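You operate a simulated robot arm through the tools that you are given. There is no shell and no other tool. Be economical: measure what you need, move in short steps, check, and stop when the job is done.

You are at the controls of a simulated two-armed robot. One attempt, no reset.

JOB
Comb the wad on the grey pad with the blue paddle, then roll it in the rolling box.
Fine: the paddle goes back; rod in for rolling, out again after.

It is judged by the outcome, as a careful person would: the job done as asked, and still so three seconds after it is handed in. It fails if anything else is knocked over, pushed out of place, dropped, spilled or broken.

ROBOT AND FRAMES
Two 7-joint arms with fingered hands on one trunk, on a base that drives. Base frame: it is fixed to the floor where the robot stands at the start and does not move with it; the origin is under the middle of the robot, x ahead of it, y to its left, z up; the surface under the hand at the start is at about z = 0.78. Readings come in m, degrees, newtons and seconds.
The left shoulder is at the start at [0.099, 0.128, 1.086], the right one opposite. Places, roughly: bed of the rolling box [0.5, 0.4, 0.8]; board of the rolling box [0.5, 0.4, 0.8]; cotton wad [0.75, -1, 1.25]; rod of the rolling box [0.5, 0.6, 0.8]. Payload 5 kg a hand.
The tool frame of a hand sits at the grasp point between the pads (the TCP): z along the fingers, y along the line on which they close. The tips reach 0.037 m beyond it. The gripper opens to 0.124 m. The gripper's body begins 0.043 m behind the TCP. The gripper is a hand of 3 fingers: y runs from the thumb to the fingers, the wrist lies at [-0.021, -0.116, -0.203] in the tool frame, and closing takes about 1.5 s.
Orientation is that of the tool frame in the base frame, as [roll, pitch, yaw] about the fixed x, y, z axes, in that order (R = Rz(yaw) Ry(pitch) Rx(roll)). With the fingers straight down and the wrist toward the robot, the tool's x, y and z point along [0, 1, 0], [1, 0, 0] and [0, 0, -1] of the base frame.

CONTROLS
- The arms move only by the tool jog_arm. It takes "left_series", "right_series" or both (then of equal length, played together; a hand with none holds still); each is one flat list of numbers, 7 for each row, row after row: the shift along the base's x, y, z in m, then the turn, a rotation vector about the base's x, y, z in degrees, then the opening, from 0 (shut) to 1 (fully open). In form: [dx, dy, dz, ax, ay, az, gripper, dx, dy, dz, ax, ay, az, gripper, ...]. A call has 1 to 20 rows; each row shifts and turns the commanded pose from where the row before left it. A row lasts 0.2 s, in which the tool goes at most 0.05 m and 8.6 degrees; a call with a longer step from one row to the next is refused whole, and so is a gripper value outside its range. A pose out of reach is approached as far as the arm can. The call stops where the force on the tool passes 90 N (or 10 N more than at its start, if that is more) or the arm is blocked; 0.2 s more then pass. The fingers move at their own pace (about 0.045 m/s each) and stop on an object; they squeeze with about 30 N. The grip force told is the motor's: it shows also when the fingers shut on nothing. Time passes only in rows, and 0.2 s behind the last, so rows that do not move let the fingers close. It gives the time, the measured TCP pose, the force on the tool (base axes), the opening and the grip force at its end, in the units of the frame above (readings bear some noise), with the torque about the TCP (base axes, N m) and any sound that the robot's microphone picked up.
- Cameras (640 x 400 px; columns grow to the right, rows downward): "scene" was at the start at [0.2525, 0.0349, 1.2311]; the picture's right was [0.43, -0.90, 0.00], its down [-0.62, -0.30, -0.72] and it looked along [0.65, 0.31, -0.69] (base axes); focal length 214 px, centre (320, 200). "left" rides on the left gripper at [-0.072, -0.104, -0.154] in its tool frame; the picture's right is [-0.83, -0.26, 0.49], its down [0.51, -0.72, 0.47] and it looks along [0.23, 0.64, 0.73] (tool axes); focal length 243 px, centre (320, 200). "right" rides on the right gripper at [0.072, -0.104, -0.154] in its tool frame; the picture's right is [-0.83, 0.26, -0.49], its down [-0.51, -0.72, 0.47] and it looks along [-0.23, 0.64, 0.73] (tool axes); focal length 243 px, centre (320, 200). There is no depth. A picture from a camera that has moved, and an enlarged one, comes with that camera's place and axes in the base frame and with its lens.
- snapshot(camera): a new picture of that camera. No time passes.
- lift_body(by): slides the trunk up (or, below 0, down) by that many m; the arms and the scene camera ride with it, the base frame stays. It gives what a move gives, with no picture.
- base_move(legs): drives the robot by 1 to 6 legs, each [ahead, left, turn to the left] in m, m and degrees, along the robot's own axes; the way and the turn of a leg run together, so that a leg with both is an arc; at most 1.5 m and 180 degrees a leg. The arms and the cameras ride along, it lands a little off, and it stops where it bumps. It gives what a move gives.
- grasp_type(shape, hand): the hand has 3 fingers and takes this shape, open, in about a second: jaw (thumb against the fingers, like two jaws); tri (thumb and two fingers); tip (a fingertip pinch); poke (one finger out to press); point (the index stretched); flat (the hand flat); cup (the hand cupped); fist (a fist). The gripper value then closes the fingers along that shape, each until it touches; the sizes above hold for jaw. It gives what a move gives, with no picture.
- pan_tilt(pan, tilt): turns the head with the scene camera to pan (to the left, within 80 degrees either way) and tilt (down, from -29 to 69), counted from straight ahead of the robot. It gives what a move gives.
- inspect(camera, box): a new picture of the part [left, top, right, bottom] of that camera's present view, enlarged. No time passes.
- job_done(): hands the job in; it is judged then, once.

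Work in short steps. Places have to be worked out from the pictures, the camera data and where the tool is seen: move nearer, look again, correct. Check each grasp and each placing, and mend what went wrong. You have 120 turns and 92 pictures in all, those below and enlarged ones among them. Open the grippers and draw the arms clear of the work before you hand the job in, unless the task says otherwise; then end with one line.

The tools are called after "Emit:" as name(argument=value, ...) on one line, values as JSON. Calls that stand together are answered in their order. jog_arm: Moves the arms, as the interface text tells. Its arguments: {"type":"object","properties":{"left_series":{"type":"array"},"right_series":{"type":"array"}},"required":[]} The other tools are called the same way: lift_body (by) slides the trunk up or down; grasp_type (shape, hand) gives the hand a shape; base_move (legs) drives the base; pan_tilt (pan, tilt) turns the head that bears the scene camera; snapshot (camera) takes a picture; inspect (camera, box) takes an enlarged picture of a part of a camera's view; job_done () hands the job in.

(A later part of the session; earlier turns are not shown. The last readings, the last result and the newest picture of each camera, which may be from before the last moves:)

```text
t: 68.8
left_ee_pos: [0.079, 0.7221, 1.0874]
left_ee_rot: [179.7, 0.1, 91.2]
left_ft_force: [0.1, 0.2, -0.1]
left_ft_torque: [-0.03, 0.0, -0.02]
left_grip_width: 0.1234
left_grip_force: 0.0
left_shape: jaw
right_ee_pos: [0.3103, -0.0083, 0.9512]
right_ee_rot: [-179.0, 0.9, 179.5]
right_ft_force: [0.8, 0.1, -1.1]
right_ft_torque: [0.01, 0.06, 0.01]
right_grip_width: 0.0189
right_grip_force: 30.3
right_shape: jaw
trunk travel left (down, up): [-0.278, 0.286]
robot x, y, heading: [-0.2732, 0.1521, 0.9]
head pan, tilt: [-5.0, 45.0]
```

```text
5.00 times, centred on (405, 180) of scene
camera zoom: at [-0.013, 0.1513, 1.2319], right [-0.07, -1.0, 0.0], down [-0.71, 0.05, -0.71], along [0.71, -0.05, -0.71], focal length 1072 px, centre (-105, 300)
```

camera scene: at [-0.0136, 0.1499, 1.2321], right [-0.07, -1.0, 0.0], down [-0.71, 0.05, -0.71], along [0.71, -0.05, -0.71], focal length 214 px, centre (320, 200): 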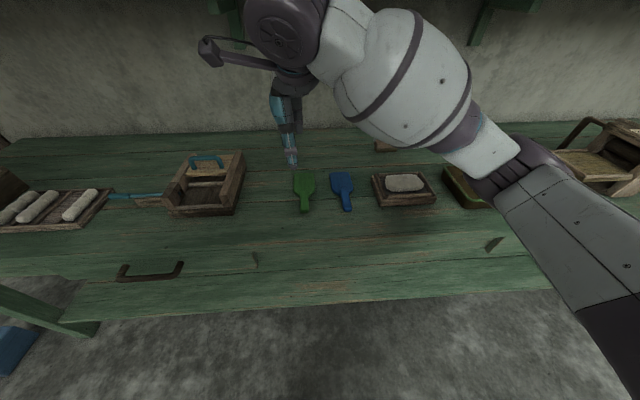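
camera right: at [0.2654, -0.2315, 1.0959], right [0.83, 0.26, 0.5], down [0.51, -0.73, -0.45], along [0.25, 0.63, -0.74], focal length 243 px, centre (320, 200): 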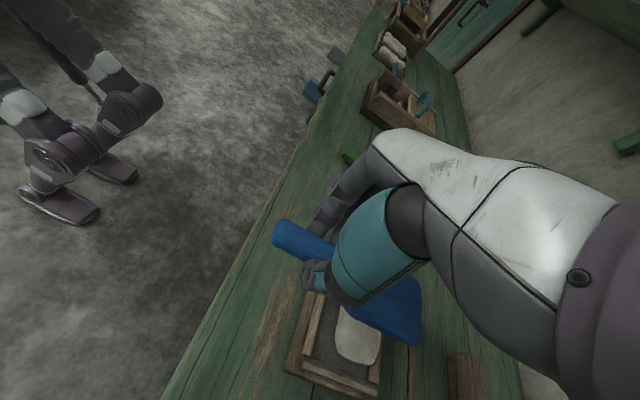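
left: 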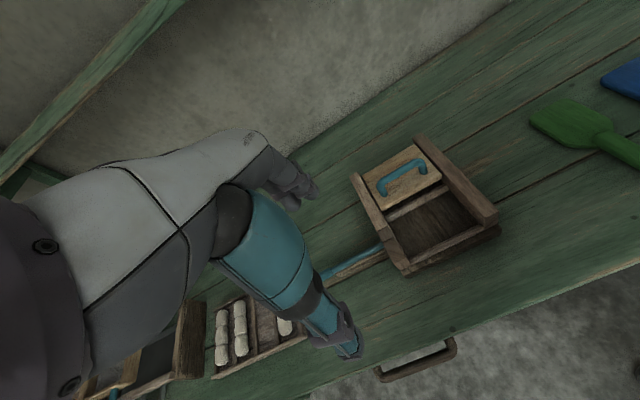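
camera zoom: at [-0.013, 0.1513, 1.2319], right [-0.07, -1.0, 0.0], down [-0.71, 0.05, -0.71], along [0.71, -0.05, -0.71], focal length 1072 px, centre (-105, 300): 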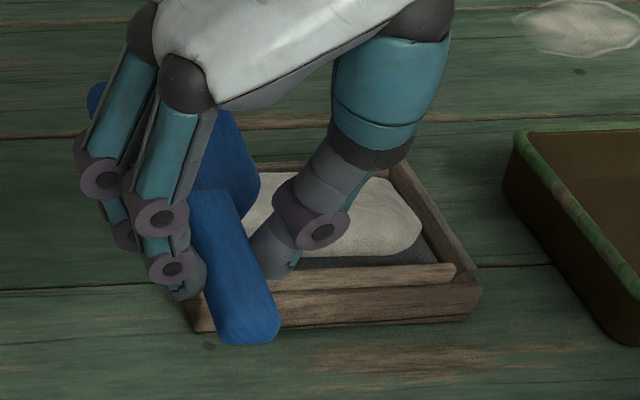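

I carry the paddle to above its place and look at the wad.

Emit:
jog_arm(right_series=[0.028, 0.015, 0, 0, 0, 0, 0, 0.028, 0.015, 0, 0, 0, 0, 0, 0.028, 0.015, 0, 0, 0, 0, 0, 0.026, 0.014, 0, 0, 0, 0, 0])

Emit:
inspect(camera="scene", box=[270, 140, 450, 240])

```text
t: 69.8
left_ee_pos: [0.0801, 0.7222, 1.0883]
left_ee_rot: [179.6, 0.0, 91.1]
left_ft_force: [0.3, 0.2, 0.5]
left_ft_torque: [0.0, 0.03, 0.0]
left_grip_width: 0.1237
left_grip_force: 0.1
left_shape: jaw
right_ee_pos: [0.4199, 0.0511, 0.9534]
right_ee_rot: [-179.0, 0.8, 179.3]
right_ft_force: [0.3, 0.3, -1.2]
right_ft_torque: [-0.01, 0.08, 0.01]
right_grip_width: 0.0188
right_grip_force: 29.5
right_shape: jaw
trunk travel left (down, up): [-0.278, 0.286]
robot x, y, heading: [-0.2742, 0.1536, 1.2]
head pan, tilt: [-5.0, 45.0]
```

```text
3.56 times, centred on (360, 190) of scene
camera zoom: at [-0.0126, 0.1509, 1.2318], right [-0.07, -1.0, 0.0], down [-0.71, 0.05, -0.71], along [0.7, -0.05, -0.71], focal length 763 px, centre (178, 236)
```

zoom: 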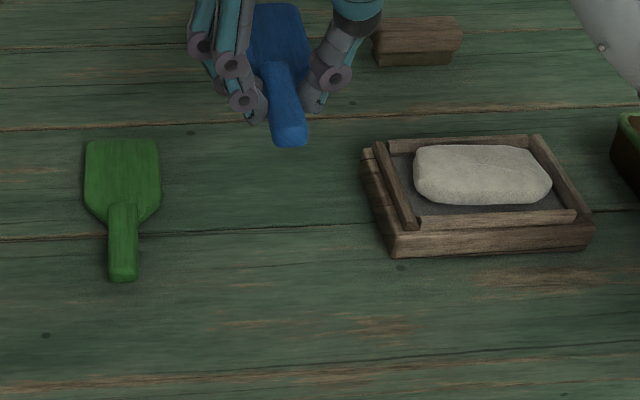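

Emit:
inspect(camera="scene", box=[365, 165, 445, 215])

```text
8.00 times, centred on (405, 190) of scene
camera zoom: at [-0.0126, 0.1509, 1.2318], right [-0.07, -1.0, 0.0], down [-0.71, 0.05, -0.71], along [0.7, -0.05, -0.71], focal length 1716 px, centre (-360, 280)
```

zoom: 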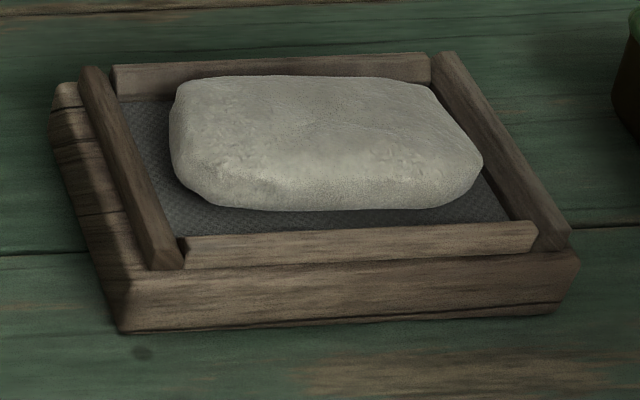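

The wad looks smoother, but I want to be sure, so I give several more back-and-forth strokes.

Emit:
jog_arm(right_series=[-0.028, -0.035, 0, 0, 0, 0, 0, -0.017, -0.045, 0, 0, 0, 0, 0, 0, -0.045, 0, 0, 0, 0, 0, 0, -0.045, 0, 0, 0, 0, 0, 0, -0.01, -0.04, 0, 0, 0, 0, 0, 0, -0.035, 0, 0, 0, 0, 0, 0, -0.012, 0, 0, 0, 0, 0, 0, -0.003, 0, 0, 0, 0])

Emit:
jog_arm(right_series=[-0.014, 0, 0, 0, 0, 0, 0, -0.014, 0, 0, 0, 0, 0, 0, -0.014, 0, 0, 0, 0, 0, 0, -0.014, 0, 0, 0, 0, 0, 0, -0.01, 0, 0, 0, 0, 0, 0, 0.014, 0, 0, 0, 0, 0, 0, 0.014, 0, 0, 0, 0, 0, 0, 0.014, 0, 0, 0, 0, 0, 0, 0.014, 0, 0, 0, 0, 0, 0, 0.01, 0, 0, 0, 0, 0, 0, -0.014, 0, 0, 0, 0, 0, 0, -0.014, 0, 0, 0, 0, 0, 0, -0.014, 0, 0, 0, 0, 0, 0, -0.014, 0, 0, 0, 0, 0, 0, -0.01, 0, 0, 0, 0, 0, 0, 0.014, 0, 0, 0, 0, 0, 0, 0.014, 0, 0, 0, 0, 0, 0, 0.014, 0, 0, 0, 0, 0, 0, 0.014, 0, 0, 0, 0, 0, 0, 0.01, 0, 0, 0, 0, 0, 0])

Emit:
jog_arm(right_series=[-0.014, 0, 0, 0, 0, 0, 0, -0.014, 0, 0, 0, 0, 0, 0, -0.014, 0, 0, 0, 0, 0, 0, -0.014, 0, 0, 0, 0, 0, 0, -0.01, 0, 0, 0, 0, 0, 0, 0, 0, 0.03, 0, 0, 0, 0, 0.03, 0, 0, 0, 0, 0, 0, 0.03, 0, 0, 0, 0, 0, 0, 0, 0, -0.025, 0, 0, 0, 0, 0, 0, -0.005, 0, 0, 0, 0, -0.014, 0, 0, 0, 0, 0, 0, -0.014, 0, 0, 0, 0, 0, 0, -0.014, 0, 0, 0, 0, 0, 0, -0.014, 0, 0, 0, 0, 0, 0, -0.01, 0, 0, 0, 0, 0, 0])

Emit:
jog_arm(right_series=[0, 0, 0.03, 0, 0, 0, 0, 0, 0, 0.04, 0, 0, 0, 0, 0.02, 0.045, 0.02, 0, 0, 0, 0, 0.03, 0.04, 0, 0, 0, 0, 0, 0.03, 0.04, 0, 0, 0, 0, 0, 0.03, 0.04, 0, 0, 0, 0, 0, 0, 0.015, 0, 0, 0, 0, 0])

Emit:
inspect(camera="scene", box=[365, 165, 445, 215])

```text
t: 71.6
left_ee_pos: [0.0781, 0.7217, 1.0886]
left_ee_rot: [179.7, 0.1, 91.1]
left_ft_force: [0.0, 0.1, -0.5]
left_ft_torque: [0.04, -0.02, -0.01]
left_grip_width: 0.1236
left_grip_force: 0.0
left_shape: jaw
right_ee_pos: [0.3752, -0.1313, 0.8651]
right_ee_rot: [-179.2, 0.8, 179.4]
right_ft_force: [-2.6, 1.2, 5.2]
right_ft_torque: [0.01, -0.29, 0.09]
right_grip_width: 0.0193
right_grip_force: 30.4
right_shape: jaw
trunk travel left (down, up): [-0.278, 0.286]
robot x, y, heading: [-0.2746, 0.1533, 1.1]
head pan, tilt: [-5.0, 45.0]
```

```text
t: 75.8
left_ee_pos: [0.0792, 0.7211, 1.0882]
left_ee_rot: [179.7, -0.1, 91.0]
left_ft_force: [0.9, -0.1, 0.4]
left_ft_torque: [-0.02, 0.01, 0.02]
left_grip_width: 0.1237
left_grip_force: 0.0
left_shape: jaw
right_ee_pos: [0.3753, -0.1311, 0.8608]
right_ee_rot: [-179.1, 0.9, 179.3]
right_ft_force: [0.3, -0.1, -0.6]
right_ft_torque: [0.0, 0.08, -0.04]
right_grip_width: 0.0189
right_grip_force: 29.9
right_shape: jaw
trunk travel left (down, up): [-0.278, 0.286]
robot x, y, heading: [-0.2773, 0.1556, 0.9]
head pan, tilt: [-5.0, 45.0]
```

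```text
t: 79.0
left_ee_pos: [0.0789, 0.7213, 1.0893]
left_ee_rot: [179.5, 0.0, 91.1]
left_ft_force: [-0.6, 0.0, 0.8]
left_ft_torque: [-0.02, -0.02, -0.02]
left_grip_width: 0.1238
left_grip_force: 0.0
left_shape: jaw
right_ee_pos: [0.3004, -0.1313, 0.8619]
right_ee_rot: [-179.1, 0.9, 179.4]
right_ft_force: [0.5, -0.5, -1.3]
right_ft_torque: [0.0, 0.09, 0.05]
right_grip_width: 0.0187
right_grip_force: 30.3
right_shape: jaw
trunk travel left (down, up): [-0.278, 0.286]
robot x, y, heading: [-0.2719, 0.1575, 1.1]
head pan, tilt: [-5.0, 45.0]
```

```text
refused: row 3 steps farther than a row can; nothing moved
```

```text
8.00 times, centred on (405, 190) of scene
camera zoom: at [-0.0138, 0.15, 1.2321], right [-0.07, -1.0, 0.0], down [-0.71, 0.05, -0.71], along [0.71, -0.05, -0.71], focal length 1716 px, centre (-360, 280)
```

zoom: 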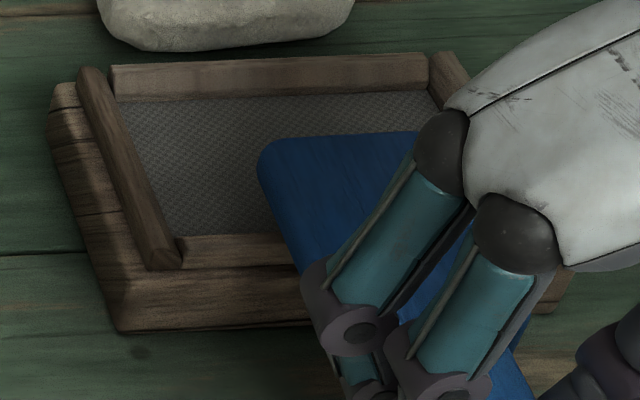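

My back-and-forth pushed the wad over the far rim onto the bench behind the frame. I put the paddle back first, then deal with the wad.

Emit:
jog_arm(right_series=[0, 0, 0.03, 0, 0, 0, 0, 0, 0, 0.04, 0, 0, 0, 0, 0.015, 0.036, 0.02, 0, 0, 0, 0, 0.03, 0.036, 0, 0, 0, 0, 0, 0.03, 0.036, 0, 0, 0, 0, 0, 0.03, 0.036, 0, 0, 0, 0, 0, 0.015, 0.036, 0, 0, 0, 0, 0])

Emit:
inspect(camera="scene", box=[270, 120, 450, 230])

```text
t: 80.6
left_ee_pos: [0.0797, 0.7228, 1.088]
left_ee_rot: [179.8, 0.1, 91.2]
left_ft_force: [0.5, 0.2, -1.0]
left_ft_torque: [-0.02, 0.01, 0.02]
left_grip_width: 0.1235
left_grip_force: 0.0
left_shape: jaw
right_ee_pos: [0.4211, 0.05, 0.9523]
right_ee_rot: [-179.0, 0.9, 179.4]
right_ft_force: [0.5, 1.2, -1.5]
right_ft_torque: [-0.02, 0.08, -0.02]
right_grip_width: 0.0188
right_grip_force: 29.7
right_shape: jaw
trunk travel left (down, up): [-0.278, 0.286]
robot x, y, heading: [-0.271, 0.1521, 1.1]
head pan, tilt: [-5.0, 45.0]
```

```text
3.56 times, centred on (360, 175) of scene
camera zoom: at [-0.0131, 0.1513, 1.2319], right [-0.07, -1.0, 0.0], down [-0.71, 0.05, -0.71], along [0.71, -0.05, -0.71], focal length 763 px, centre (178, 289)
```

zoom: 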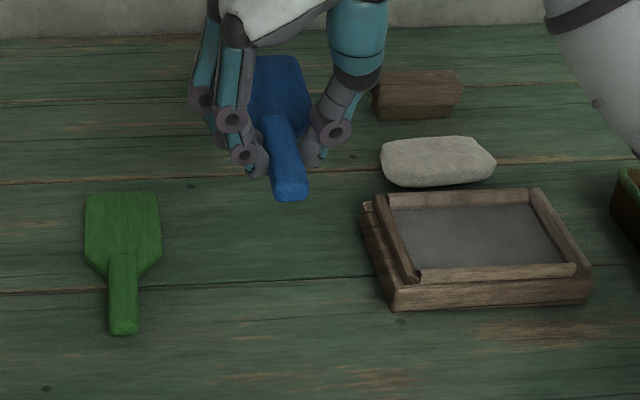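

Lower the paddle exactly where it lay and release.

Emit:
jog_arm(right_series=[0, 0, -0.04, 0, 0, 0, 0, 0, 0, -0.04, 0, 0, 0, 0, 0, 0, -0.03, 0, 0, 0, 0, 0, 0, -0.012, 0, 0, 0, 0, 0, 0, -0.005, 0, 0, 0, 0])

Emit:
jog_arm(right_series=[0, 0, -0.001, 0, 0, 0, 0.5, 0, 0, 0, 0, 0, 0, 0.5, 0, 0, 0, 0, 0, 0, 0.5, 0, 0, 0, 0, 0, 0, 0.5, 0, 0, 0.03, 0, 0, 0, 0.5, 0, 0, 0.04, 0, 0, 0, 0.5, 0, 0, 0.04, 0, 0, 0, 0.5])

Emit:
inspect(camera="scene", box=[270, 120, 450, 230])

```text
t: 81.8
left_ee_pos: [0.0791, 0.7211, 1.0883]
left_ee_rot: [179.6, -0.1, 91.0]
left_ft_force: [-0.5, 0.7, -0.2]
left_ft_torque: [0.01, -0.04, -0.01]
left_grip_width: 0.1237
left_grip_force: 0.0
left_shape: jaw
right_ee_pos: [0.4216, 0.0488, 0.8253]
right_ee_rot: [-179.0, 0.9, 179.4]
right_ft_force: [-0.3, -0.3, -1.2]
right_ft_torque: [0.04, 0.1, -0.02]
right_grip_width: 0.0191
right_grip_force: 30.3
right_shape: jaw
trunk travel left (down, up): [-0.278, 0.286]
robot x, y, heading: [-0.2742, 0.1519, 1.2]
head pan, tilt: [-5.0, 45.0]
```

```text
t: 83.4
left_ee_pos: [0.0773, 0.7221, 1.0878]
left_ee_rot: [179.6, 0.1, 91.0]
left_ft_force: [0.3, -0.5, -0.4]
left_ft_torque: [0.0, 0.0, 0.02]
left_grip_width: 0.1236
left_grip_force: 0.1
left_shape: jaw
right_ee_pos: [0.4206, 0.049, 0.9364]
right_ee_rot: [-179.0, 0.8, 179.4]
right_ft_force: [-0.1, 0.6, -0.7]
right_ft_torque: [-0.01, 0.01, -0.02]
right_grip_width: 0.0614
right_grip_force: 0.0
right_shape: jaw
trunk travel left (down, up): [-0.278, 0.286]
robot x, y, heading: [-0.2713, 0.157, 1.4]
head pan, tilt: [-5.0, 45.0]
```

```text
3.56 times, centred on (360, 175) of scene
camera zoom: at [-0.0142, 0.1504, 1.2322], right [-0.07, -1.0, 0.0], down [-0.71, 0.05, -0.71], along [0.71, -0.05, -0.71], focal length 763 px, centre (178, 289)
```

zoom: 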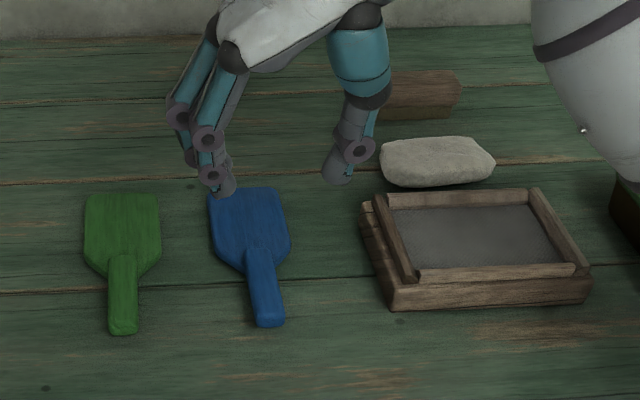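

Paddle is back in its place. Next I turn the right hand back and move above the wad to fetch it.

Emit:
jog_arm(right_series=[0, 0, 0.03, 0, 0, -8, 0.7, 0, 0, 0.02, 0, 0, -8, 0.7, 0.015, -0.02, 0, 0, 0, -8, 0.7, 0.02, -0.02, 0, 0, 0, -8, 0.7, 0.02, -0.02, 0, 0, 0, -8, 0.7, 0.02, -0.02, 0, 0, 0, -8, 0.7, 0.02, -0.02, 0, 0, 0, -8, 0.7, 0.02, -0.02, 0, 0, 0, -8, 0.7, 0.015, -0.02, 0, 0, 0, -8, 0.7, 0.015, -0.025, 0, 0, 0, -8, 0.7, 0.02, -0.025, 0, 0, 0, -8.6, 0.7])

Emit:
inspect(camera="scene", box=[320, 110, 480, 210])

Emit:
snapshot(camera="right")

```text
t: 85.8
left_ee_pos: [0.0782, 0.7203, 1.0878]
left_ee_rot: [179.7, 0.0, 91.1]
left_ft_force: [0.8, -0.2, 0.7]
left_ft_torque: [0.03, 0.0, -0.02]
left_grip_width: 0.1237
left_grip_force: 0.1
left_shape: jaw
right_ee_pos: [0.5878, -0.1421, 0.9822]
right_ee_rot: [-179.1, 0.8, 90.7]
right_ft_force: [0.5, -0.3, -0.1]
right_ft_torque: [0.0, 0.0, 0.01]
right_grip_width: 0.0865
right_grip_force: 0.1
right_shape: jaw
trunk travel left (down, up): [-0.278, 0.286]
robot x, y, heading: [-0.2743, 0.1549, 0.9]
head pan, tilt: [-5.0, 45.0]
```

```text
4.00 times, centred on (400, 160) of scene
camera zoom: at [-0.013, 0.15, 1.2319], right [-0.07, -1.0, 0.0], down [-0.71, 0.05, -0.71], along [0.71, -0.05, -0.71], focal length 858 px, centre (0, 360)
```

zoom: 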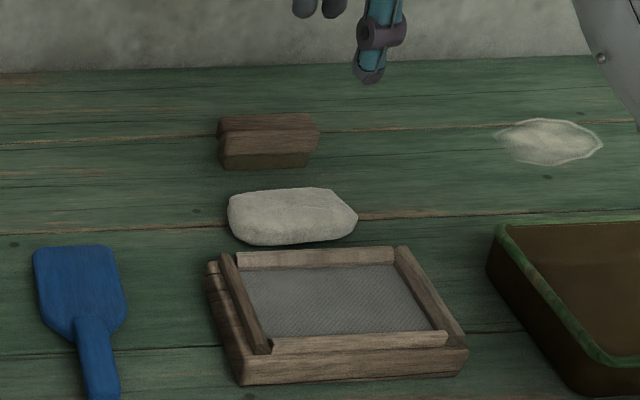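

```text
57 pictures are left
camera right: at [0.4849, -0.0674, 1.1362], right [0.28, -0.82, 0.5], down [-0.72, -0.52, -0.45], along [0.63, -0.24, -0.74], focal length 243 px, centre (320, 200)
```

right: 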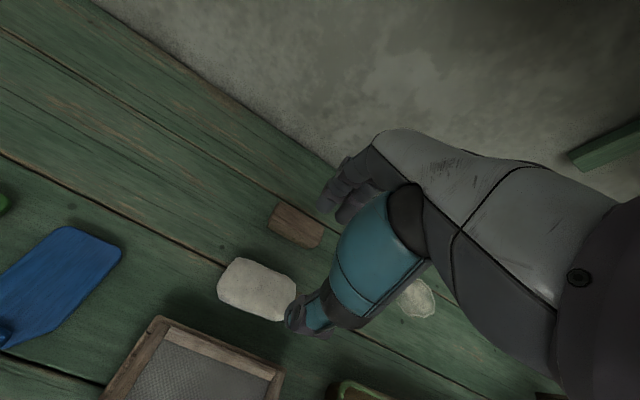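

Wad centred at about (0.579, -0.14). Gap to the frame is enough; I descend with a 0.087 opening and grip.

Emit:
jog_arm(right_series=[-0.008, 0.002, -0.04, 0, 0, 0, 0.7, 0, 0, -0.04, 0, 0, 0, 0.7, 0, 0, -0.04, 0, 0, 0, 0.7, 0, 0, -0.03, 0, 0, 0, 0.7, 0, 0, -0.01, 0, 0, 0, 0.7])

Emit:
jog_arm(right_series=[0, 0, 0, 0, 0, 0, 0.35, 0, 0, 0, 0, 0, 0, 0.35, 0, 0, 0, 0, 0, 0, 0.35, 0, 0, 0, 0, 0, 0, 0.35, 0, 0, 0, 0, 0, 0, 0.35])

Emit:
inspect(camera="scene", box=[320, 110, 480, 210])

```text
t: 87.0
left_ee_pos: [0.0779, 0.7213, 1.0884]
left_ee_rot: [179.6, -0.1, 91.1]
left_ft_force: [0.0, -0.5, -0.3]
left_ft_torque: [0.02, 0.01, -0.02]
left_grip_width: 0.1237
left_grip_force: 0.0
left_shape: jaw
right_ee_pos: [0.579, -0.1386, 0.823]
right_ee_rot: [-179.1, 1.0, 90.8]
right_ft_force: [1.6, -0.2, -0.2]
right_ft_torque: [0.02, -0.01, 0.03]
right_grip_width: 0.0866
right_grip_force: 0.1
right_shape: jaw
trunk travel left (down, up): [-0.278, 0.286]
robot x, y, heading: [-0.2715, 0.149, 1.0]
head pan, tilt: [-5.0, 45.0]
```

```text
t: 88.2
left_ee_pos: [0.078, 0.7216, 1.0886]
left_ee_rot: [179.6, 0.1, 91.1]
left_ft_force: [-0.2, -0.5, 0.3]
left_ft_torque: [0.01, -0.04, 0.0]
left_grip_width: 0.1236
left_grip_force: 0.1
left_shape: jaw
right_ee_pos: [0.5793, -0.1392, 0.8227]
right_ee_rot: [-179.1, 0.9, 90.9]
right_ft_force: [0.0, 0.0, 0.9]
right_ft_torque: [0.03, 0.01, -0.03]
right_grip_width: 0.0536
right_grip_force: 29.8
right_shape: jaw
trunk travel left (down, up): [-0.278, 0.286]
robot x, y, heading: [-0.2726, 0.1535, 1.0]
head pan, tilt: [-5.0, 45.0]
```

```text
4.00 times, centred on (400, 160) of scene
camera zoom: at [-0.0138, 0.1501, 1.2321], right [-0.07, -1.0, 0.0], down [-0.71, 0.05, -0.71], along [0.71, -0.05, -0.71], focal length 858 px, centre (0, 360)
```

zoom: 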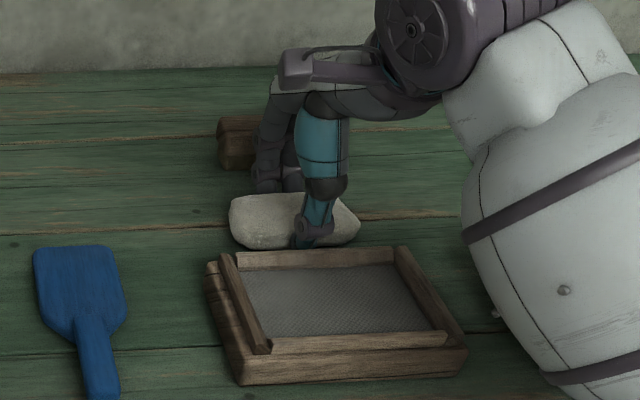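

Gripped at 0.054 m. I lift it and set it back in the middle of the grey pad.

Emit:
jog_arm(right_series=[0, 0, 0.03, 0, 0, 0, 0.35, 0, 0, 0.04, 0, 0, 0, 0.35, -0.04, 0, 0, 0, 0, 0, 0.35, -0.04, 0, 0, 0, 0, 0, 0.35, -0.042, 0, 0, 0, 0, 0, 0.35, 0, 0, -0.03, 0, 0, 0, 0.35, 0, 0, -0.01, 0, 0, 0, 0.35])

Emit:
inspect(camera="scene", box=[340, 140, 460, 220])

```text
t: 89.8
left_ee_pos: [0.0767, 0.7224, 1.0889]
left_ee_rot: [179.7, 0.1, 91.1]
left_ft_force: [0.3, -0.9, 0.4]
left_ft_torque: [-0.01, 0.0, -0.01]
left_grip_width: 0.1235
left_grip_force: 0.1
left_shape: jaw
right_ee_pos: [0.4564, -0.1377, 0.8576]
right_ee_rot: [-179.1, 1.0, 90.9]
right_ft_force: [1.8, 0.7, 2.4]
right_ft_torque: [-0.08, -0.09, 0.1]
right_grip_width: 0.0536
right_grip_force: 30.1
right_shape: jaw
trunk travel left (down, up): [-0.278, 0.286]
robot x, y, heading: [-0.2683, 0.1521, 1.0]
head pan, tilt: [-5.0, 45.0]
```

```text
5.00 times, centred on (400, 180) of scene
camera zoom: at [-0.0144, 0.1508, 1.2323], right [-0.07, -1.0, 0.0], down [-0.71, 0.05, -0.71], along [0.71, -0.05, -0.71], focal length 1072 px, centre (-80, 300)
```

zoom: 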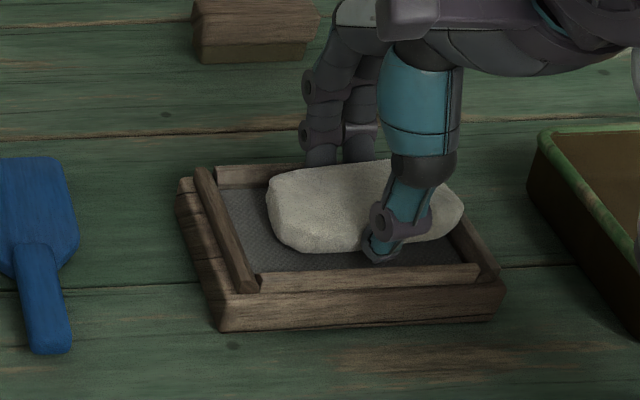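

Emit:
jog_arm(right_series=[0, 0, 0, 0, 0, 0, 0.54, 0, 0, 0, 0, 0, 0, 0.54, 0, 0, 0, 0, 0, 0, 0.54, 0, 0, 0.03, 0, 0, 0, 0.54, 0, 0, 0.04, 0, 0, 0, 0.54, 0, 0, 0.04, 0, 0, 0, 0.54, 0.045, 0.015, 0, 0, 0, 0, 0.6, 0.045, 0, 0, 0, 0, 0, 0.6, 0.045, 0, 0, 0, 0, 0, 0.6])

Emit:
inspect(camera="scene", box=[365, 160, 445, 210])

Emit:
snapshot(camera="right")

```text
t: 91.8
left_ee_pos: [0.0786, 0.7217, 1.0873]
left_ee_rot: [179.7, 0.1, 91.1]
left_ft_force: [0.8, -0.5, 0.0]
left_ft_torque: [-0.04, 0.03, -0.01]
left_grip_width: 0.1237
left_grip_force: 0.0
left_shape: jaw
right_ee_pos: [0.5911, -0.1238, 0.963]
right_ee_rot: [-178.9, 0.8, 90.8]
right_ft_force: [-0.1, 0.1, 0.3]
right_ft_torque: [0.01, 0.02, -0.01]
right_grip_width: 0.0739
right_grip_force: 0.0
right_shape: jaw
trunk travel left (down, up): [-0.278, 0.286]
robot x, y, heading: [-0.2703, 0.1506, 1.3]
head pan, tilt: [-5.0, 45.0]
```

```text
8.00 times, centred on (405, 185) of scene
camera zoom: at [-0.0125, 0.1507, 1.2318], right [-0.07, -1.0, 0.0], down [-0.71, 0.05, -0.71], along [0.7, -0.05, -0.71], focal length 1716 px, centre (-360, 320)
```

zoom: 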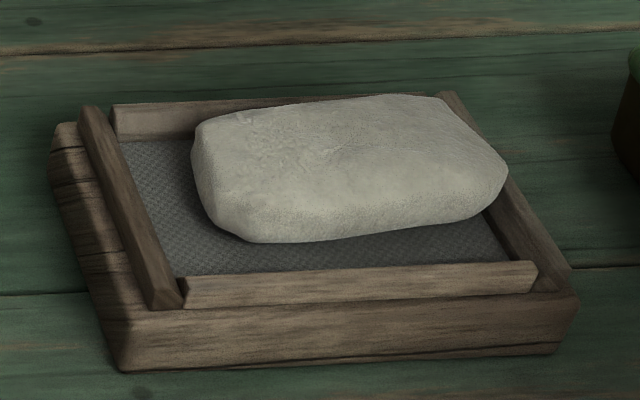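

```text
53 pictures are left
camera right: at [0.4892, -0.0495, 1.1163], right [0.28, -0.82, 0.5], down [-0.72, -0.52, -0.45], along [0.63, -0.24, -0.74], focal length 243 px, centre (320, 200)
```

right: 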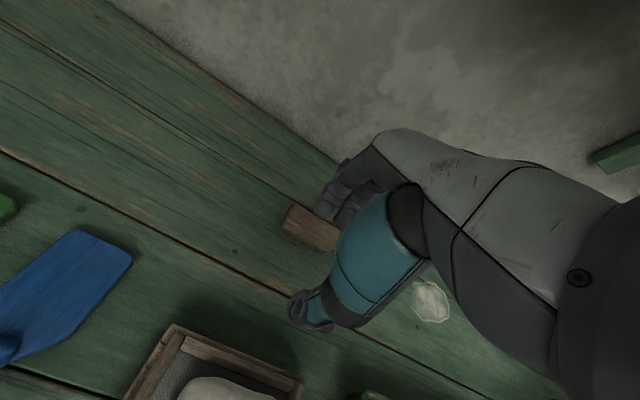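

I compare with the same view taken before combing.

Emit:
inspect(camera="scene", box=[270, 140, 450, 240])

```text
3.56 times, centred on (360, 190) of scene
camera zoom: at [-0.0125, 0.1507, 1.2318], right [-0.07, -1.0, 0.0], down [-0.71, 0.05, -0.71], along [0.7, -0.05, -0.71], focal length 763 px, centre (178, 236)
```

zoom: 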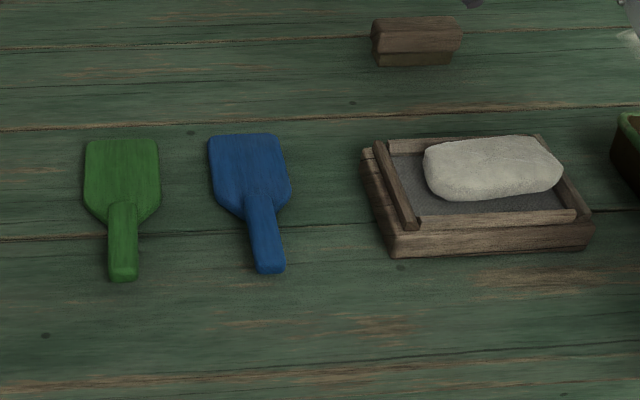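

No visible difference, and earlier strokes partly just dragged the wad along. I'll comb again along the wad's long axis (y), where the rims hold it, so the paddle really slides over it. First I fetch the paddle again.

Emit:
jog_arm(right_series=[0, 0.02, 0, 0, 0, 8, 0.6, -0.01, 0.025, 0, 0, 0, 8, 0.6, -0.02, 0.02, 0, 0, 0, 8, 0.6, -0.02, 0.02, 0, 0, 0, 8, 0.6, -0.02, 0.02, 0, 0, 0, 8, 0.6, -0.02, 0.02, 0, 0, 0, 8, 0.6, -0.02, 0.02, 0, 0, 0, 8, 0.6, -0.02, 0.01, 0, 0, 0, 8, 0.6, -0.02, 0.01, 0, 0, 0, 8, 0.6, -0.011, 0.008, 0, 0, 0, 8, 0.6, -0.01, 0, 0, 0, 0, 8.4, 0.6, 0, 0, -0.04, 0, 0, 0, 0.6, 0, 0, -0.04, 0, 0, 0, 0.6])

Emit:
inspect(camera="scene", box=[270, 140, 450, 240])

```text
t: 94.6
left_ee_pos: [0.0793, 0.7204, 1.0901]
left_ee_rot: [179.6, 0.0, 91.1]
left_ft_force: [0.3, 0.1, 1.0]
left_ft_torque: [0.0, 0.0, 0.01]
left_grip_width: 0.1239
left_grip_force: 0.2
left_shape: jaw
right_ee_pos: [0.4218, 0.0484, 0.8824]
right_ee_rot: [-179.0, 0.8, 179.1]
right_ft_force: [0.9, 0.1, -0.8]
right_ft_torque: [0.02, 0.03, 0.02]
right_grip_width: 0.0741
right_grip_force: 0.1
right_shape: jaw
trunk travel left (down, up): [-0.278, 0.286]
robot x, y, heading: [-0.2713, 0.1547, 1.2]
head pan, tilt: [-5.0, 45.0]
```

```text
3.56 times, centred on (360, 190) of scene
camera zoom: at [-0.0135, 0.1496, 1.232], right [-0.07, -1.0, 0.0], down [-0.71, 0.05, -0.71], along [0.71, -0.05, -0.71], focal length 763 px, centre (178, 236)
```

zoom: 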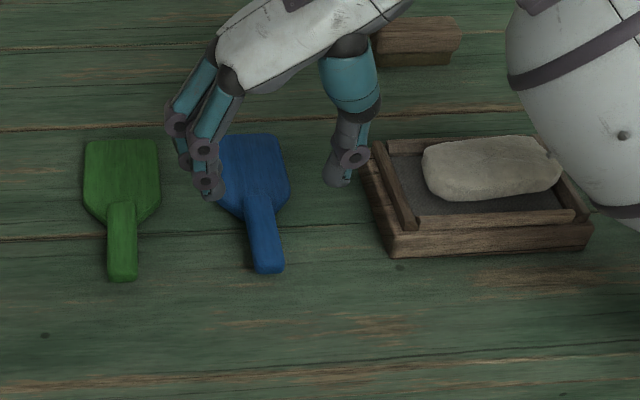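

Emit:
jog_arm(right_series=[0, 0.001, -0.03, 0, 0, 0, 0.6, 0, 0, -0.029, 0, 0, 0, 0.6, 0, 0, 0, 0, 0, 0, 0, 0, 0, 0, 0, 0, 0, 0, 0, 0, 0, 0, 0, 0, 0, 0, 0, 0, 0, 0, 0, 0, 0, 0, 0, 0, 0, 0, 0, 0, 0, 0, 0, 0, 0, 0, 0, 0, 0.04, 0, 0, 0, 0, 0, 0, 0.04, 0, 0, 0, 0, 0, 0, 0.03, 0, 0, 0, 0, -0.014, -0.036, 0, 0, 0, 0, 0, -0.014, -0.036, 0, 0, 0, 0, 0, -0.014, -0.036, 0, 0, 0, 0, 0, -0.014, -0.036, 0, 0, 0, 0, 0, 0, -0.03, 0, 0, 0, 0, 0, 0, 0, -0.04, 0, 0, 0, 0])

Emit:
jog_arm(right_series=[0, 0, -0.018, 0, 0, 0, 0, 0, 0, -0.006, 0, 0, 0, 0, 0, 0, -0.003, 0, 0, 0, 0])

Emit:
inspect(camera="scene", box=[340, 140, 460, 220])

```text
t: 98.2
left_ee_pos: [0.0799, 0.7207, 1.0893]
left_ee_rot: [179.8, 0.0, 91.2]
left_ft_force: [-0.4, -0.2, 0.6]
left_ft_torque: [-0.01, -0.01, 0.02]
left_grip_width: 0.1237
left_grip_force: 0.1
left_shape: jaw
right_ee_pos: [0.3636, -0.126, 0.8963]
right_ee_rot: [-179.1, 0.9, 179.2]
right_ft_force: [0.4, -0.4, -0.5]
right_ft_torque: [0.03, 0.11, -0.03]
right_grip_width: 0.0193
right_grip_force: 30.5
right_shape: jaw
trunk travel left (down, up): [-0.278, 0.286]
robot x, y, heading: [-0.2727, 0.1541, 1.0]
head pan, tilt: [-5.0, 45.0]
```

```text
t: 99.0
left_ee_pos: [0.0776, 0.7212, 1.0886]
left_ee_rot: [179.6, 0.0, 91.1]
left_ft_force: [0.0, -0.1, -0.7]
left_ft_torque: [-0.01, 0.02, -0.01]
left_grip_width: 0.1238
left_grip_force: 0.0
left_shape: jaw
right_ee_pos: [0.3647, -0.1239, 0.87]
right_ee_rot: [-179.1, 0.9, 179.1]
right_ft_force: [-1.9, -0.5, 2.6]
right_ft_torque: [0.09, -0.22, 0.09]
right_grip_width: 0.0195
right_grip_force: 30.0
right_shape: jaw
trunk travel left (down, up): [-0.278, 0.286]
robot x, y, heading: [-0.2742, 0.1536, 1.1]
head pan, tilt: [-5.0, 45.0]
```

```text
5.00 times, centred on (400, 180) of scene
camera zoom: at [-0.0142, 0.1501, 1.2322], right [-0.07, -1.0, 0.0], down [-0.71, 0.05, -0.71], along [0.71, -0.05, -0.71], focal length 1072 px, centre (-80, 300)
```

zoom: 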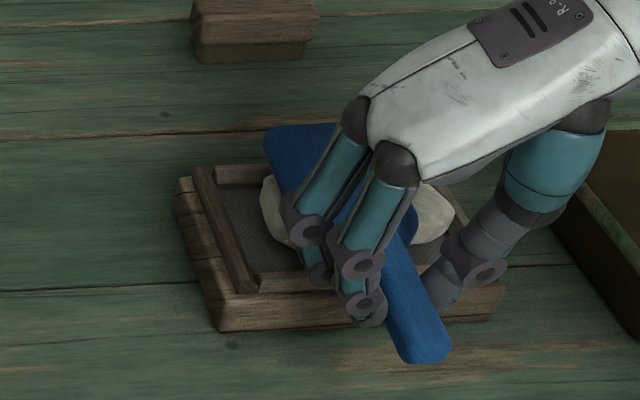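

Contact about 3 N. Now lengthwise strokes along y.

Emit:
jog_arm(right_series=[0, -0.018, -0.001, 0, 0, 0, 0, 0, -0.018, 0, 0, 0, 0, 0, 0, -0.018, 0, 0, 0, 0, 0, 0, 0.018, 0, 0, 0, 0, 0, 0, 0.018, 0, 0, 0, 0, 0, 0, 0.018, 0, 0, 0, 0, 0, 0, 0.018, 0, 0, 0, 0, 0, 0, 0.018, 0, 0, 0, 0, 0, 0, -0.018, 0, 0, 0, 0, 0, 0, -0.018, 0, 0, 0, 0, 0, 0, -0.018, 0, 0, 0, 0, 0, 0, -0.018, 0, 0, 0, 0, 0, 0, -0.018, 0, 0, 0, 0, 0])

Emit:
inspect(camera="scene", box=[340, 140, 460, 220])

```text
t: 101.8
left_ee_pos: [0.0772, 0.7212, 1.0891]
left_ee_rot: [179.6, -0.1, 91.1]
left_ft_force: [-0.4, -1.4, -0.3]
left_ft_torque: [0.03, 0.02, 0.04]
left_grip_width: 0.1236
left_grip_force: 0.0
left_shape: jaw
right_ee_pos: [0.3642, -0.1781, 0.8687]
right_ee_rot: [-179.0, 1.0, 179.2]
right_ft_force: [-0.3, 1.3, 1.0]
right_ft_torque: [0.06, -0.14, 0.08]
right_grip_width: 0.0195
right_grip_force: 30.1
right_shape: jaw
trunk travel left (down, up): [-0.278, 0.286]
robot x, y, heading: [-0.2744, 0.1527, 1.0]
head pan, tilt: [-5.0, 45.0]
```

```text
5.00 times, centred on (400, 180) of scene
camera zoom: at [-0.0141, 0.1498, 1.2321], right [-0.07, -1.0, 0.0], down [-0.71, 0.05, -0.71], along [0.71, -0.05, -0.71], focal length 1072 px, centre (-80, 300)
```

zoom: 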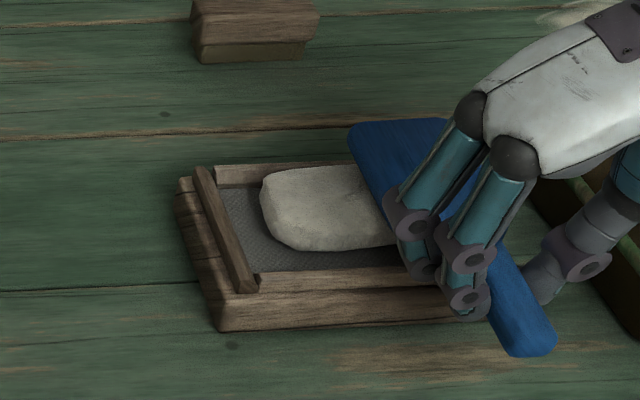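

The paddle slides over and the wad stays put. I repeat several passes with slightly more pressure.

Emit:
jog_arm(right_series=[0, 0.018, -0.002, 0, 0, 0, 0, 0, 0.018, 0, 0, 0, 0, 0, 0, 0.018, 0, 0, 0, 0, 0, 0, 0.018, 0, 0, 0, 0, 0, 0, 0.018, 0, 0, 0, 0, 0, 0, -0.018, 0, 0, 0, 0, 0, 0, -0.018, 0, 0, 0, 0, 0, 0, -0.018, 0, 0, 0, 0, 0, 0, -0.018, 0, 0, 0, 0, 0, 0, -0.018, 0, 0, 0, 0, 0, 0, 0.018, 0, 0, 0, 0, 0, 0, 0.018, 0, 0, 0, 0, 0, 0, 0.018, 0, 0, 0, 0, 0, 0, 0.018, 0, 0, 0, 0, 0, 0, 0.018, 0, 0, 0, 0, 0, 0, -0.018, 0, 0, 0, 0, 0, 0, -0.018, 0, 0, 0, 0, 0])

Emit:
jog_arm(right_series=[-0.012, 0, 0, 0, 0, 0, 0, -0.012, 0, 0, 0, 0, 0, 0, -0.012, 0, 0, 0, 0, 0, 0, -0.012, 0, 0, 0, 0, 0, 0, -0.012, 0, 0, 0, 0, 0, 0, 0, 0, 0.03, 0, 0, 0, 0, 0.03, 0, 0, 0, 0, 0, 0, 0.03, 0, 0, 0, 0, 0, 0, 0, 0, -0.027, 0, 0, 0, 0, 0, 0, -0.003, 0, 0, 0, 0, -0.012, 0, 0, 0, 0, 0, 0, -0.012, 0, 0, 0, 0, 0, 0, -0.012, 0, 0, 0, 0, 0, 0, -0.012, 0, 0, 0, 0, 0, 0, -0.012, 0, 0, 0, 0, 0, 0, 0, 0, 0.03, 0, 0, 0, 0, 0, 0, 0.04, 0, 0, 0, 0])

Emit:
inspect(camera="scene", box=[340, 140, 460, 220])

```text
t: 105.4
left_ee_pos: [0.0783, 0.7208, 1.088]
left_ee_rot: [179.6, -0.1, 91.1]
left_ft_force: [-0.6, -0.4, 0.0]
left_ft_torque: [0.01, 0.01, -0.01]
left_grip_width: 0.1237
left_grip_force: 0.0
left_shape: jaw
right_ee_pos: [0.3662, -0.1226, 0.8643]
right_ee_rot: [-179.1, 0.9, 179.2]
right_ft_force: [-0.5, -0.2, 1.7]
right_ft_torque: [0.06, -0.11, 0.05]
right_grip_width: 0.0193
right_grip_force: 30.2
right_shape: jaw
trunk travel left (down, up): [-0.278, 0.286]
robot x, y, heading: [-0.2686, 0.1519, 1.1]
head pan, tilt: [-5.0, 45.0]
```

```text
t: 109.0
left_ee_pos: [0.0787, 0.7213, 1.0861]
left_ee_rot: [179.6, 0.1, 91.1]
left_ft_force: [0.5, 0.2, -0.2]
left_ft_torque: [0.03, -0.02, -0.01]
left_grip_width: 0.1236
left_grip_force: 0.0
left_shape: jaw
right_ee_pos: [0.3074, -0.124, 0.9366]
right_ee_rot: [-179.1, 0.8, 179.2]
right_ft_force: [-0.6, -0.1, -0.8]
right_ft_torque: [0.01, 0.04, 0.04]
right_grip_width: 0.0188
right_grip_force: 29.6
right_shape: jaw
trunk travel left (down, up): [-0.278, 0.286]
robot x, y, heading: [-0.2723, 0.147, 1.2]
head pan, tilt: [-5.0, 45.0]
```

```text
5.00 times, centred on (400, 180) of scene
camera zoom: at [-0.0138, 0.1505, 1.2321], right [-0.07, -1.0, 0.0], down [-0.71, 0.05, -0.71], along [0.71, -0.05, -0.71], focal length 1072 px, centre (-80, 300)
```

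zoom: 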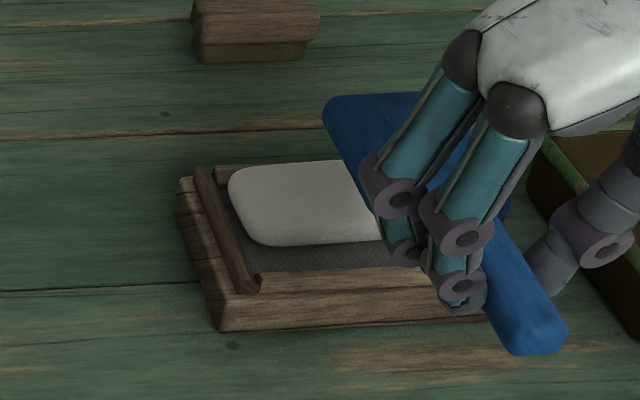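

The wad has now visibly changed: smooth, fine and light, so it's combed. Paddle goes back.

Emit:
jog_arm(right_series=[0, 0, 0.015, 0, 0, 0, 0, 0.02, 0.035, 0, 0, 0, 0, 0, 0.024, 0.035, 0, 0, 0, 0, 0, 0.024, 0.035, 0, 0, 0, 0, 0, 0.024, 0.035, 0, 0, 0, 0, 0, 0.021, 0.034, 0, 0, 0, 0, 0, 0, 0, -0.04, 0, 0, 0, 0, 0, 0, -0.04, 0, 0, 0, 0, 0, 0, -0.03, 0, 0, 0, 0, 0, 0, -0.01, 0, 0, 0, 0, 0, 0, -0.006, 0, 0, 0, 0])

Emit:
jog_arm(right_series=[0, 0, -0.001, 0, 0, 0, 0.5, 0, 0, 0, 0, 0, 0, 0.5, 0, 0, 0, 0, 0, 0, 0.5, 0, 0, 0, 0, 0, 0, 0.5, 0, 0, 0.03, 0, 0, 0, 0.5, 0, 0, 0.04, 0, 0, 0, 0.5, 0, 0, 0.04, 0, 0, 0, 0.5, 0, 0, 0.04, 0, 0, 0, 0.5])

Emit:
inspect(camera="scene", box=[270, 140, 450, 240])

```text
t: 111.4
left_ee_pos: [0.0788, 0.7221, 1.0888]
left_ee_rot: [179.6, 0.0, 91.0]
left_ft_force: [-1.0, 0.1, -0.9]
left_ft_torque: [-0.01, -0.02, -0.01]
left_grip_width: 0.1235
left_grip_force: 0.1
left_shape: jaw
right_ee_pos: [0.4202, 0.0502, 0.8249]
right_ee_rot: [-179.2, 1.0, 179.2]
right_ft_force: [0.2, -0.5, -1.5]
right_ft_torque: [0.04, 0.07, -0.03]
right_grip_width: 0.0188
right_grip_force: 30.0
right_shape: jaw
trunk travel left (down, up): [-0.278, 0.286]
robot x, y, heading: [-0.2732, 0.1548, 1.0]
head pan, tilt: [-5.0, 45.0]
```

```text
t: 113.2
left_ee_pos: [0.0775, 0.7227, 1.0884]
left_ee_rot: [179.7, 0.2, 91.2]
left_ft_force: [-0.6, 0.5, -0.2]
left_ft_torque: [-0.02, -0.01, 0.03]
left_grip_width: 0.1236
left_grip_force: 0.1
left_shape: jaw
right_ee_pos: [0.4191, 0.0501, 0.9743]
right_ee_rot: [-178.9, 1.0, 179.3]
right_ft_force: [-0.1, 0.2, 0.9]
right_ft_torque: [-0.04, 0.0, -0.02]
right_grip_width: 0.0614
right_grip_force: 0.0
right_shape: jaw
trunk travel left (down, up): [-0.278, 0.286]
robot x, y, heading: [-0.2715, 0.1544, 1.2]
head pan, tilt: [-5.0, 45.0]
```

```text
3.56 times, centred on (360, 190) of scene
camera zoom: at [-0.0142, 0.1505, 1.2322], right [-0.07, -1.0, 0.0], down [-0.71, 0.05, -0.71], along [0.71, -0.05, -0.71], focal length 763 px, centre (178, 236)
```

zoom: 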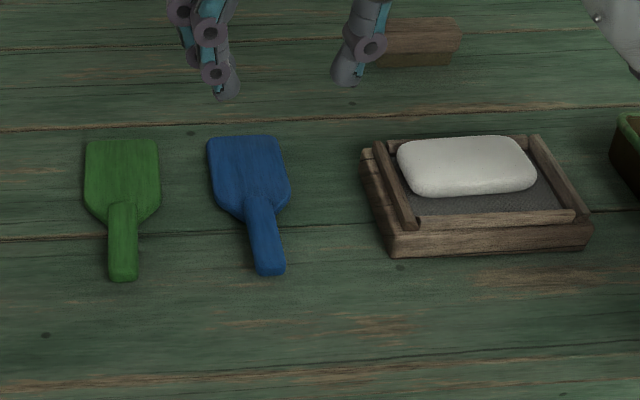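

Paddle back and wad combed. Now I study the rolling box before moving the wad.

Emit:
pan_tilt(pan=25, tilt=42)

Emit:
snapshot(camera="scene")

Emit:
inspect(camera="scene", box=[200, 130, 360, 240])

```text
t: 114.1
left_ee_pos: [0.0786, 0.7222, 1.0882]
left_ee_rot: [179.5, 0.0, 91.1]
left_ft_force: [0.8, -0.7, 1.4]
left_ft_torque: [0.0, -0.01, 0.01]
left_grip_width: 0.1235
left_grip_force: 0.0
left_shape: jaw
right_ee_pos: [0.4199, 0.0493, 0.9736]
right_ee_rot: [-179.1, 0.9, 179.2]
right_ft_force: [0.2, 0.7, -0.1]
right_ft_torque: [0.02, 0.02, 0.0]
right_grip_width: 0.0615
right_grip_force: 0.1
right_shape: jaw
trunk travel left (down, up): [-0.278, 0.286]
robot x, y, heading: [-0.2719, 0.1546, 1.1]
head pan, tilt: [25.0, 42.0]
```

```text
46 pictures are left
camera scene: at [-0.0198, 0.1923, 1.2364], right [0.44, -0.9, 0.0], down [-0.6, -0.29, -0.74], along [0.67, 0.33, -0.67], focal length 214 px, centre (320, 200)
```

scene: 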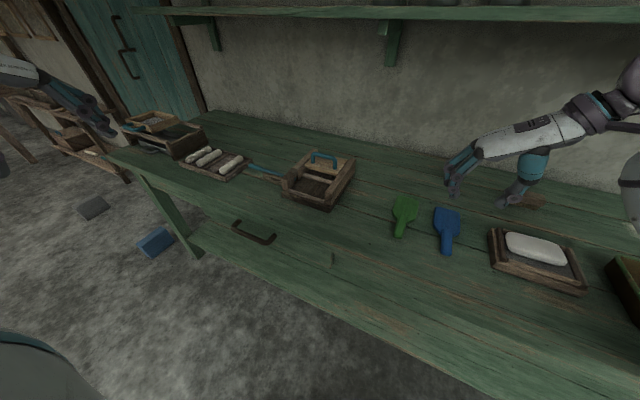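

```text
3.64 times, centred on (280, 185) of scene
camera zoom: at [-0.0198, 0.1923, 1.2364], right [0.44, -0.9, 0.0], down [-0.6, -0.29, -0.74], along [0.67, 0.33, -0.67], focal length 780 px, centre (466, 254)
```

zoom: 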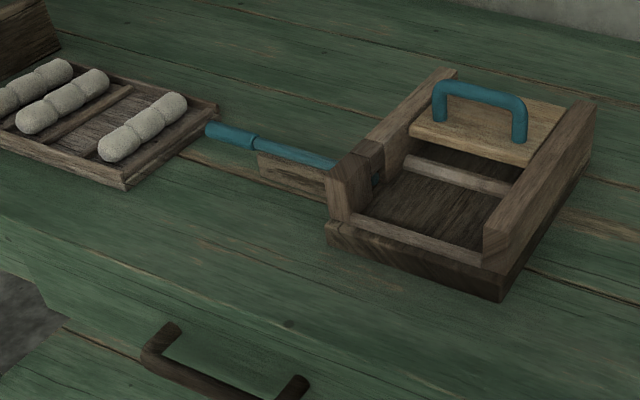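

Box: x 0.40–0.625, y 0.37–0.54, rod along y at x≈0.455 entering from the left wall, board with handle slides along x. Now I take the right hand over the wad to pick it up.

Emit:
jog_arm(right_series=[0, -0.01, 0.01, 0, 0, -8, 0.65, 0, -0.01, 0, 0, 0, -8, 0.65, 0.005, -0.018, 0, 0, 0, -8, 0.65, 0.005, -0.018, 0, 0, 0, -8, 0.65, 0.005, -0.018, 0, 0, 0, -8, 0.65, 0.005, -0.018, 0, 0, 0, -8, 0.65, 0.005, -0.018, 0, 0, 0, -8, 0.65, 0.005, -0.018, 0, 0, 0, -8, 0.65, 0.005, -0.018, 0, 0, 0, -8, 0.65, 0.005, -0.018, 0, 0, 0, -8, 0.65, 0.006, -0.012, 0, 0, 0, -8.5, 0.65])

Emit:
pan_tilt(pan=-10, tilt=45)

Emit:
jog_arm(right_series=[0, 0, -0.04, 0, 0, 0, 0.65, 0, 0, -0.04, 0, 0, 0, 0.65])

Emit:
inspect(camera="scene", box=[320, 130, 440, 210])

Emit:
snapshot(camera="right")

```text
t: 116.5
left_ee_pos: [0.0796, 0.7219, 1.0895]
left_ee_rot: [179.6, 0.1, 91.1]
left_ft_force: [0.1, 0.5, -0.6]
left_ft_torque: [0.01, 0.03, -0.03]
left_grip_width: 0.124
left_grip_force: 0.0
left_shape: jaw
right_ee_pos: [0.4646, -0.1261, 0.9836]
right_ee_rot: [-179.1, 0.8, 90.5]
right_ft_force: [0.4, 0.3, 0.0]
right_ft_torque: [-0.04, -0.01, 0.02]
right_grip_width: 0.0804
right_grip_force: 0.0
right_shape: jaw
trunk travel left (down, up): [-0.278, 0.286]
robot x, y, heading: [-0.273, 0.153, 1.2]
head pan, tilt: [25.0, 42.0]
```

```text
t: 117.5
left_ee_pos: [0.0785, 0.7216, 1.0897]
left_ee_rot: [179.5, 0.0, 91.1]
left_ft_force: [0.3, -0.2, 1.1]
left_ft_torque: [0.02, -0.01, -0.02]
left_grip_width: 0.1236
left_grip_force: 0.1
left_shape: jaw
right_ee_pos: [0.4637, -0.1254, 0.9825]
right_ee_rot: [-179.2, 0.9, 90.8]
right_ft_force: [-0.3, 0.1, 0.1]
right_ft_torque: [0.03, 0.01, 0.02]
right_grip_width: 0.0804
right_grip_force: 0.1
right_shape: jaw
trunk travel left (down, up): [-0.278, 0.286]
robot x, y, heading: [-0.274, 0.1553, 0.8]
head pan, tilt: [-10.0, 45.0]
```

```text
t: 118.1
left_ee_pos: [0.0778, 0.7206, 1.0894]
left_ee_rot: [179.6, -0.1, 91.1]
left_ft_force: [-0.4, 0.1, 1.5]
left_ft_torque: [-0.05, -0.03, -0.01]
left_grip_width: 0.1235
left_grip_force: 0.0
left_shape: jaw
right_ee_pos: [0.4648, -0.1259, 0.9036]
right_ee_rot: [-179.0, 0.9, 90.7]
right_ft_force: [0.5, -0.3, -1.0]
right_ft_torque: [-0.01, 0.02, -0.03]
right_grip_width: 0.0803
right_grip_force: 0.0
right_shape: jaw
trunk travel left (down, up): [-0.278, 0.286]
robot x, y, heading: [-0.2711, 0.1522, 0.8]
head pan, tilt: [-10.0, 45.0]
```

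```text
5.00 times, centred on (380, 170) of scene
camera zoom: at [-0.0143, 0.1425, 1.232], right [-0.15, -0.99, 0.0], down [-0.7, 0.11, -0.71], along [0.7, -0.11, -0.71], focal length 1072 px, centre (20, 350)
```

zoom: 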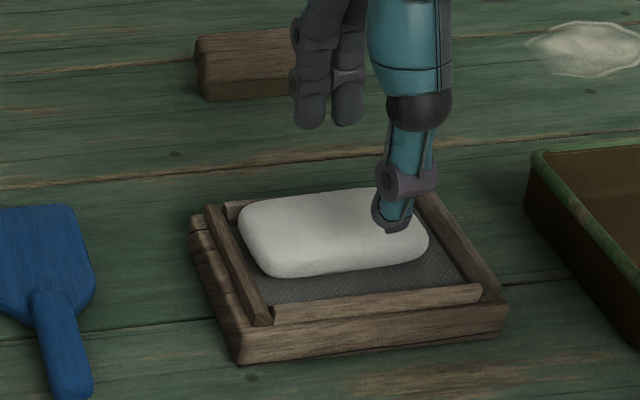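

```text
43 pictures are left
camera right: at [0.3613, -0.0518, 1.0561], right [0.28, -0.82, 0.5], down [-0.72, -0.52, -0.45], along [0.63, -0.24, -0.74], focal length 243 px, centre (320, 200)
```

right: 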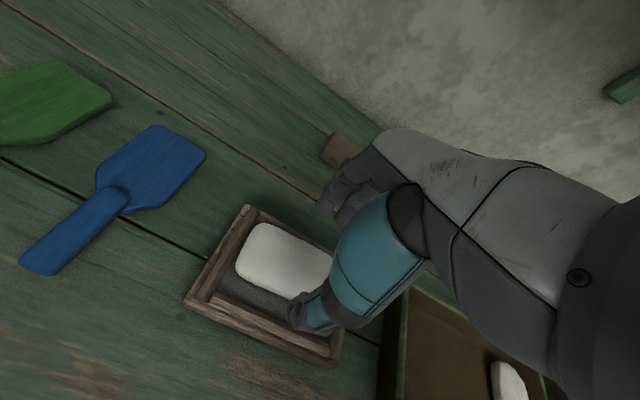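

The wad is near the far rim. I descend to just above rim height and close gently to centre it.

Emit:
jog_arm(right_series=[0, 0, -0.03, 0, 0, 0, 0.65, 0, 0, -0.012, 0, 0, 0, 0.65, 0, 0, 0, 0, 0, 0, 0.42, 0, 0, 0, 0, 0, 0, 0.42, 0, 0, 0, 0, 0, 0, 0.42, 0, 0, 0, 0, 0, 0, 0.42])

Emit:
inspect(camera="scene", box=[320, 130, 440, 210])

```text
t: 119.5
left_ee_pos: [0.0785, 0.7221, 1.0883]
left_ee_rot: [179.6, 0.0, 91.1]
left_ft_force: [0.2, -0.2, -0.4]
left_ft_torque: [-0.02, 0.05, -0.02]
left_grip_width: 0.1238
left_grip_force: 0.0
left_shape: jaw
right_ee_pos: [0.4631, -0.1262, 0.8609]
right_ee_rot: [-179.1, 0.9, 90.7]
right_ft_force: [0.0, 0.5, 0.2]
right_ft_torque: [-0.01, 0.01, 0.02]
right_grip_width: 0.053
right_grip_force: 0.1
right_shape: jaw
trunk travel left (down, up): [-0.278, 0.286]
robot x, y, heading: [-0.2703, 0.1545, 1.1]
head pan, tilt: [-10.0, 45.0]
```

```text
5.00 times, centred on (380, 170) of scene
camera zoom: at [-0.0145, 0.1429, 1.2321], right [-0.15, -0.99, 0.0], down [-0.7, 0.11, -0.71], along [0.7, -0.11, -0.71], focal length 1072 px, centre (20, 350)
```

zoom: 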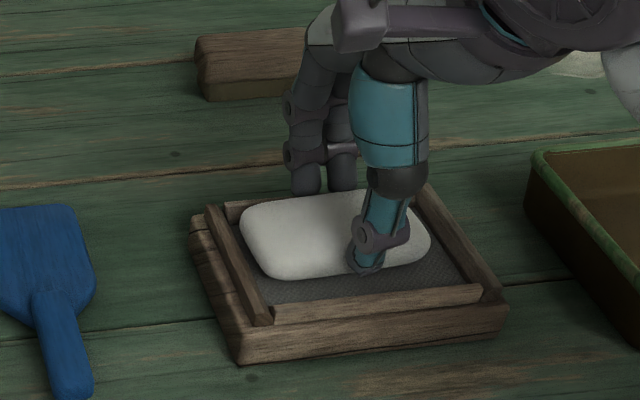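

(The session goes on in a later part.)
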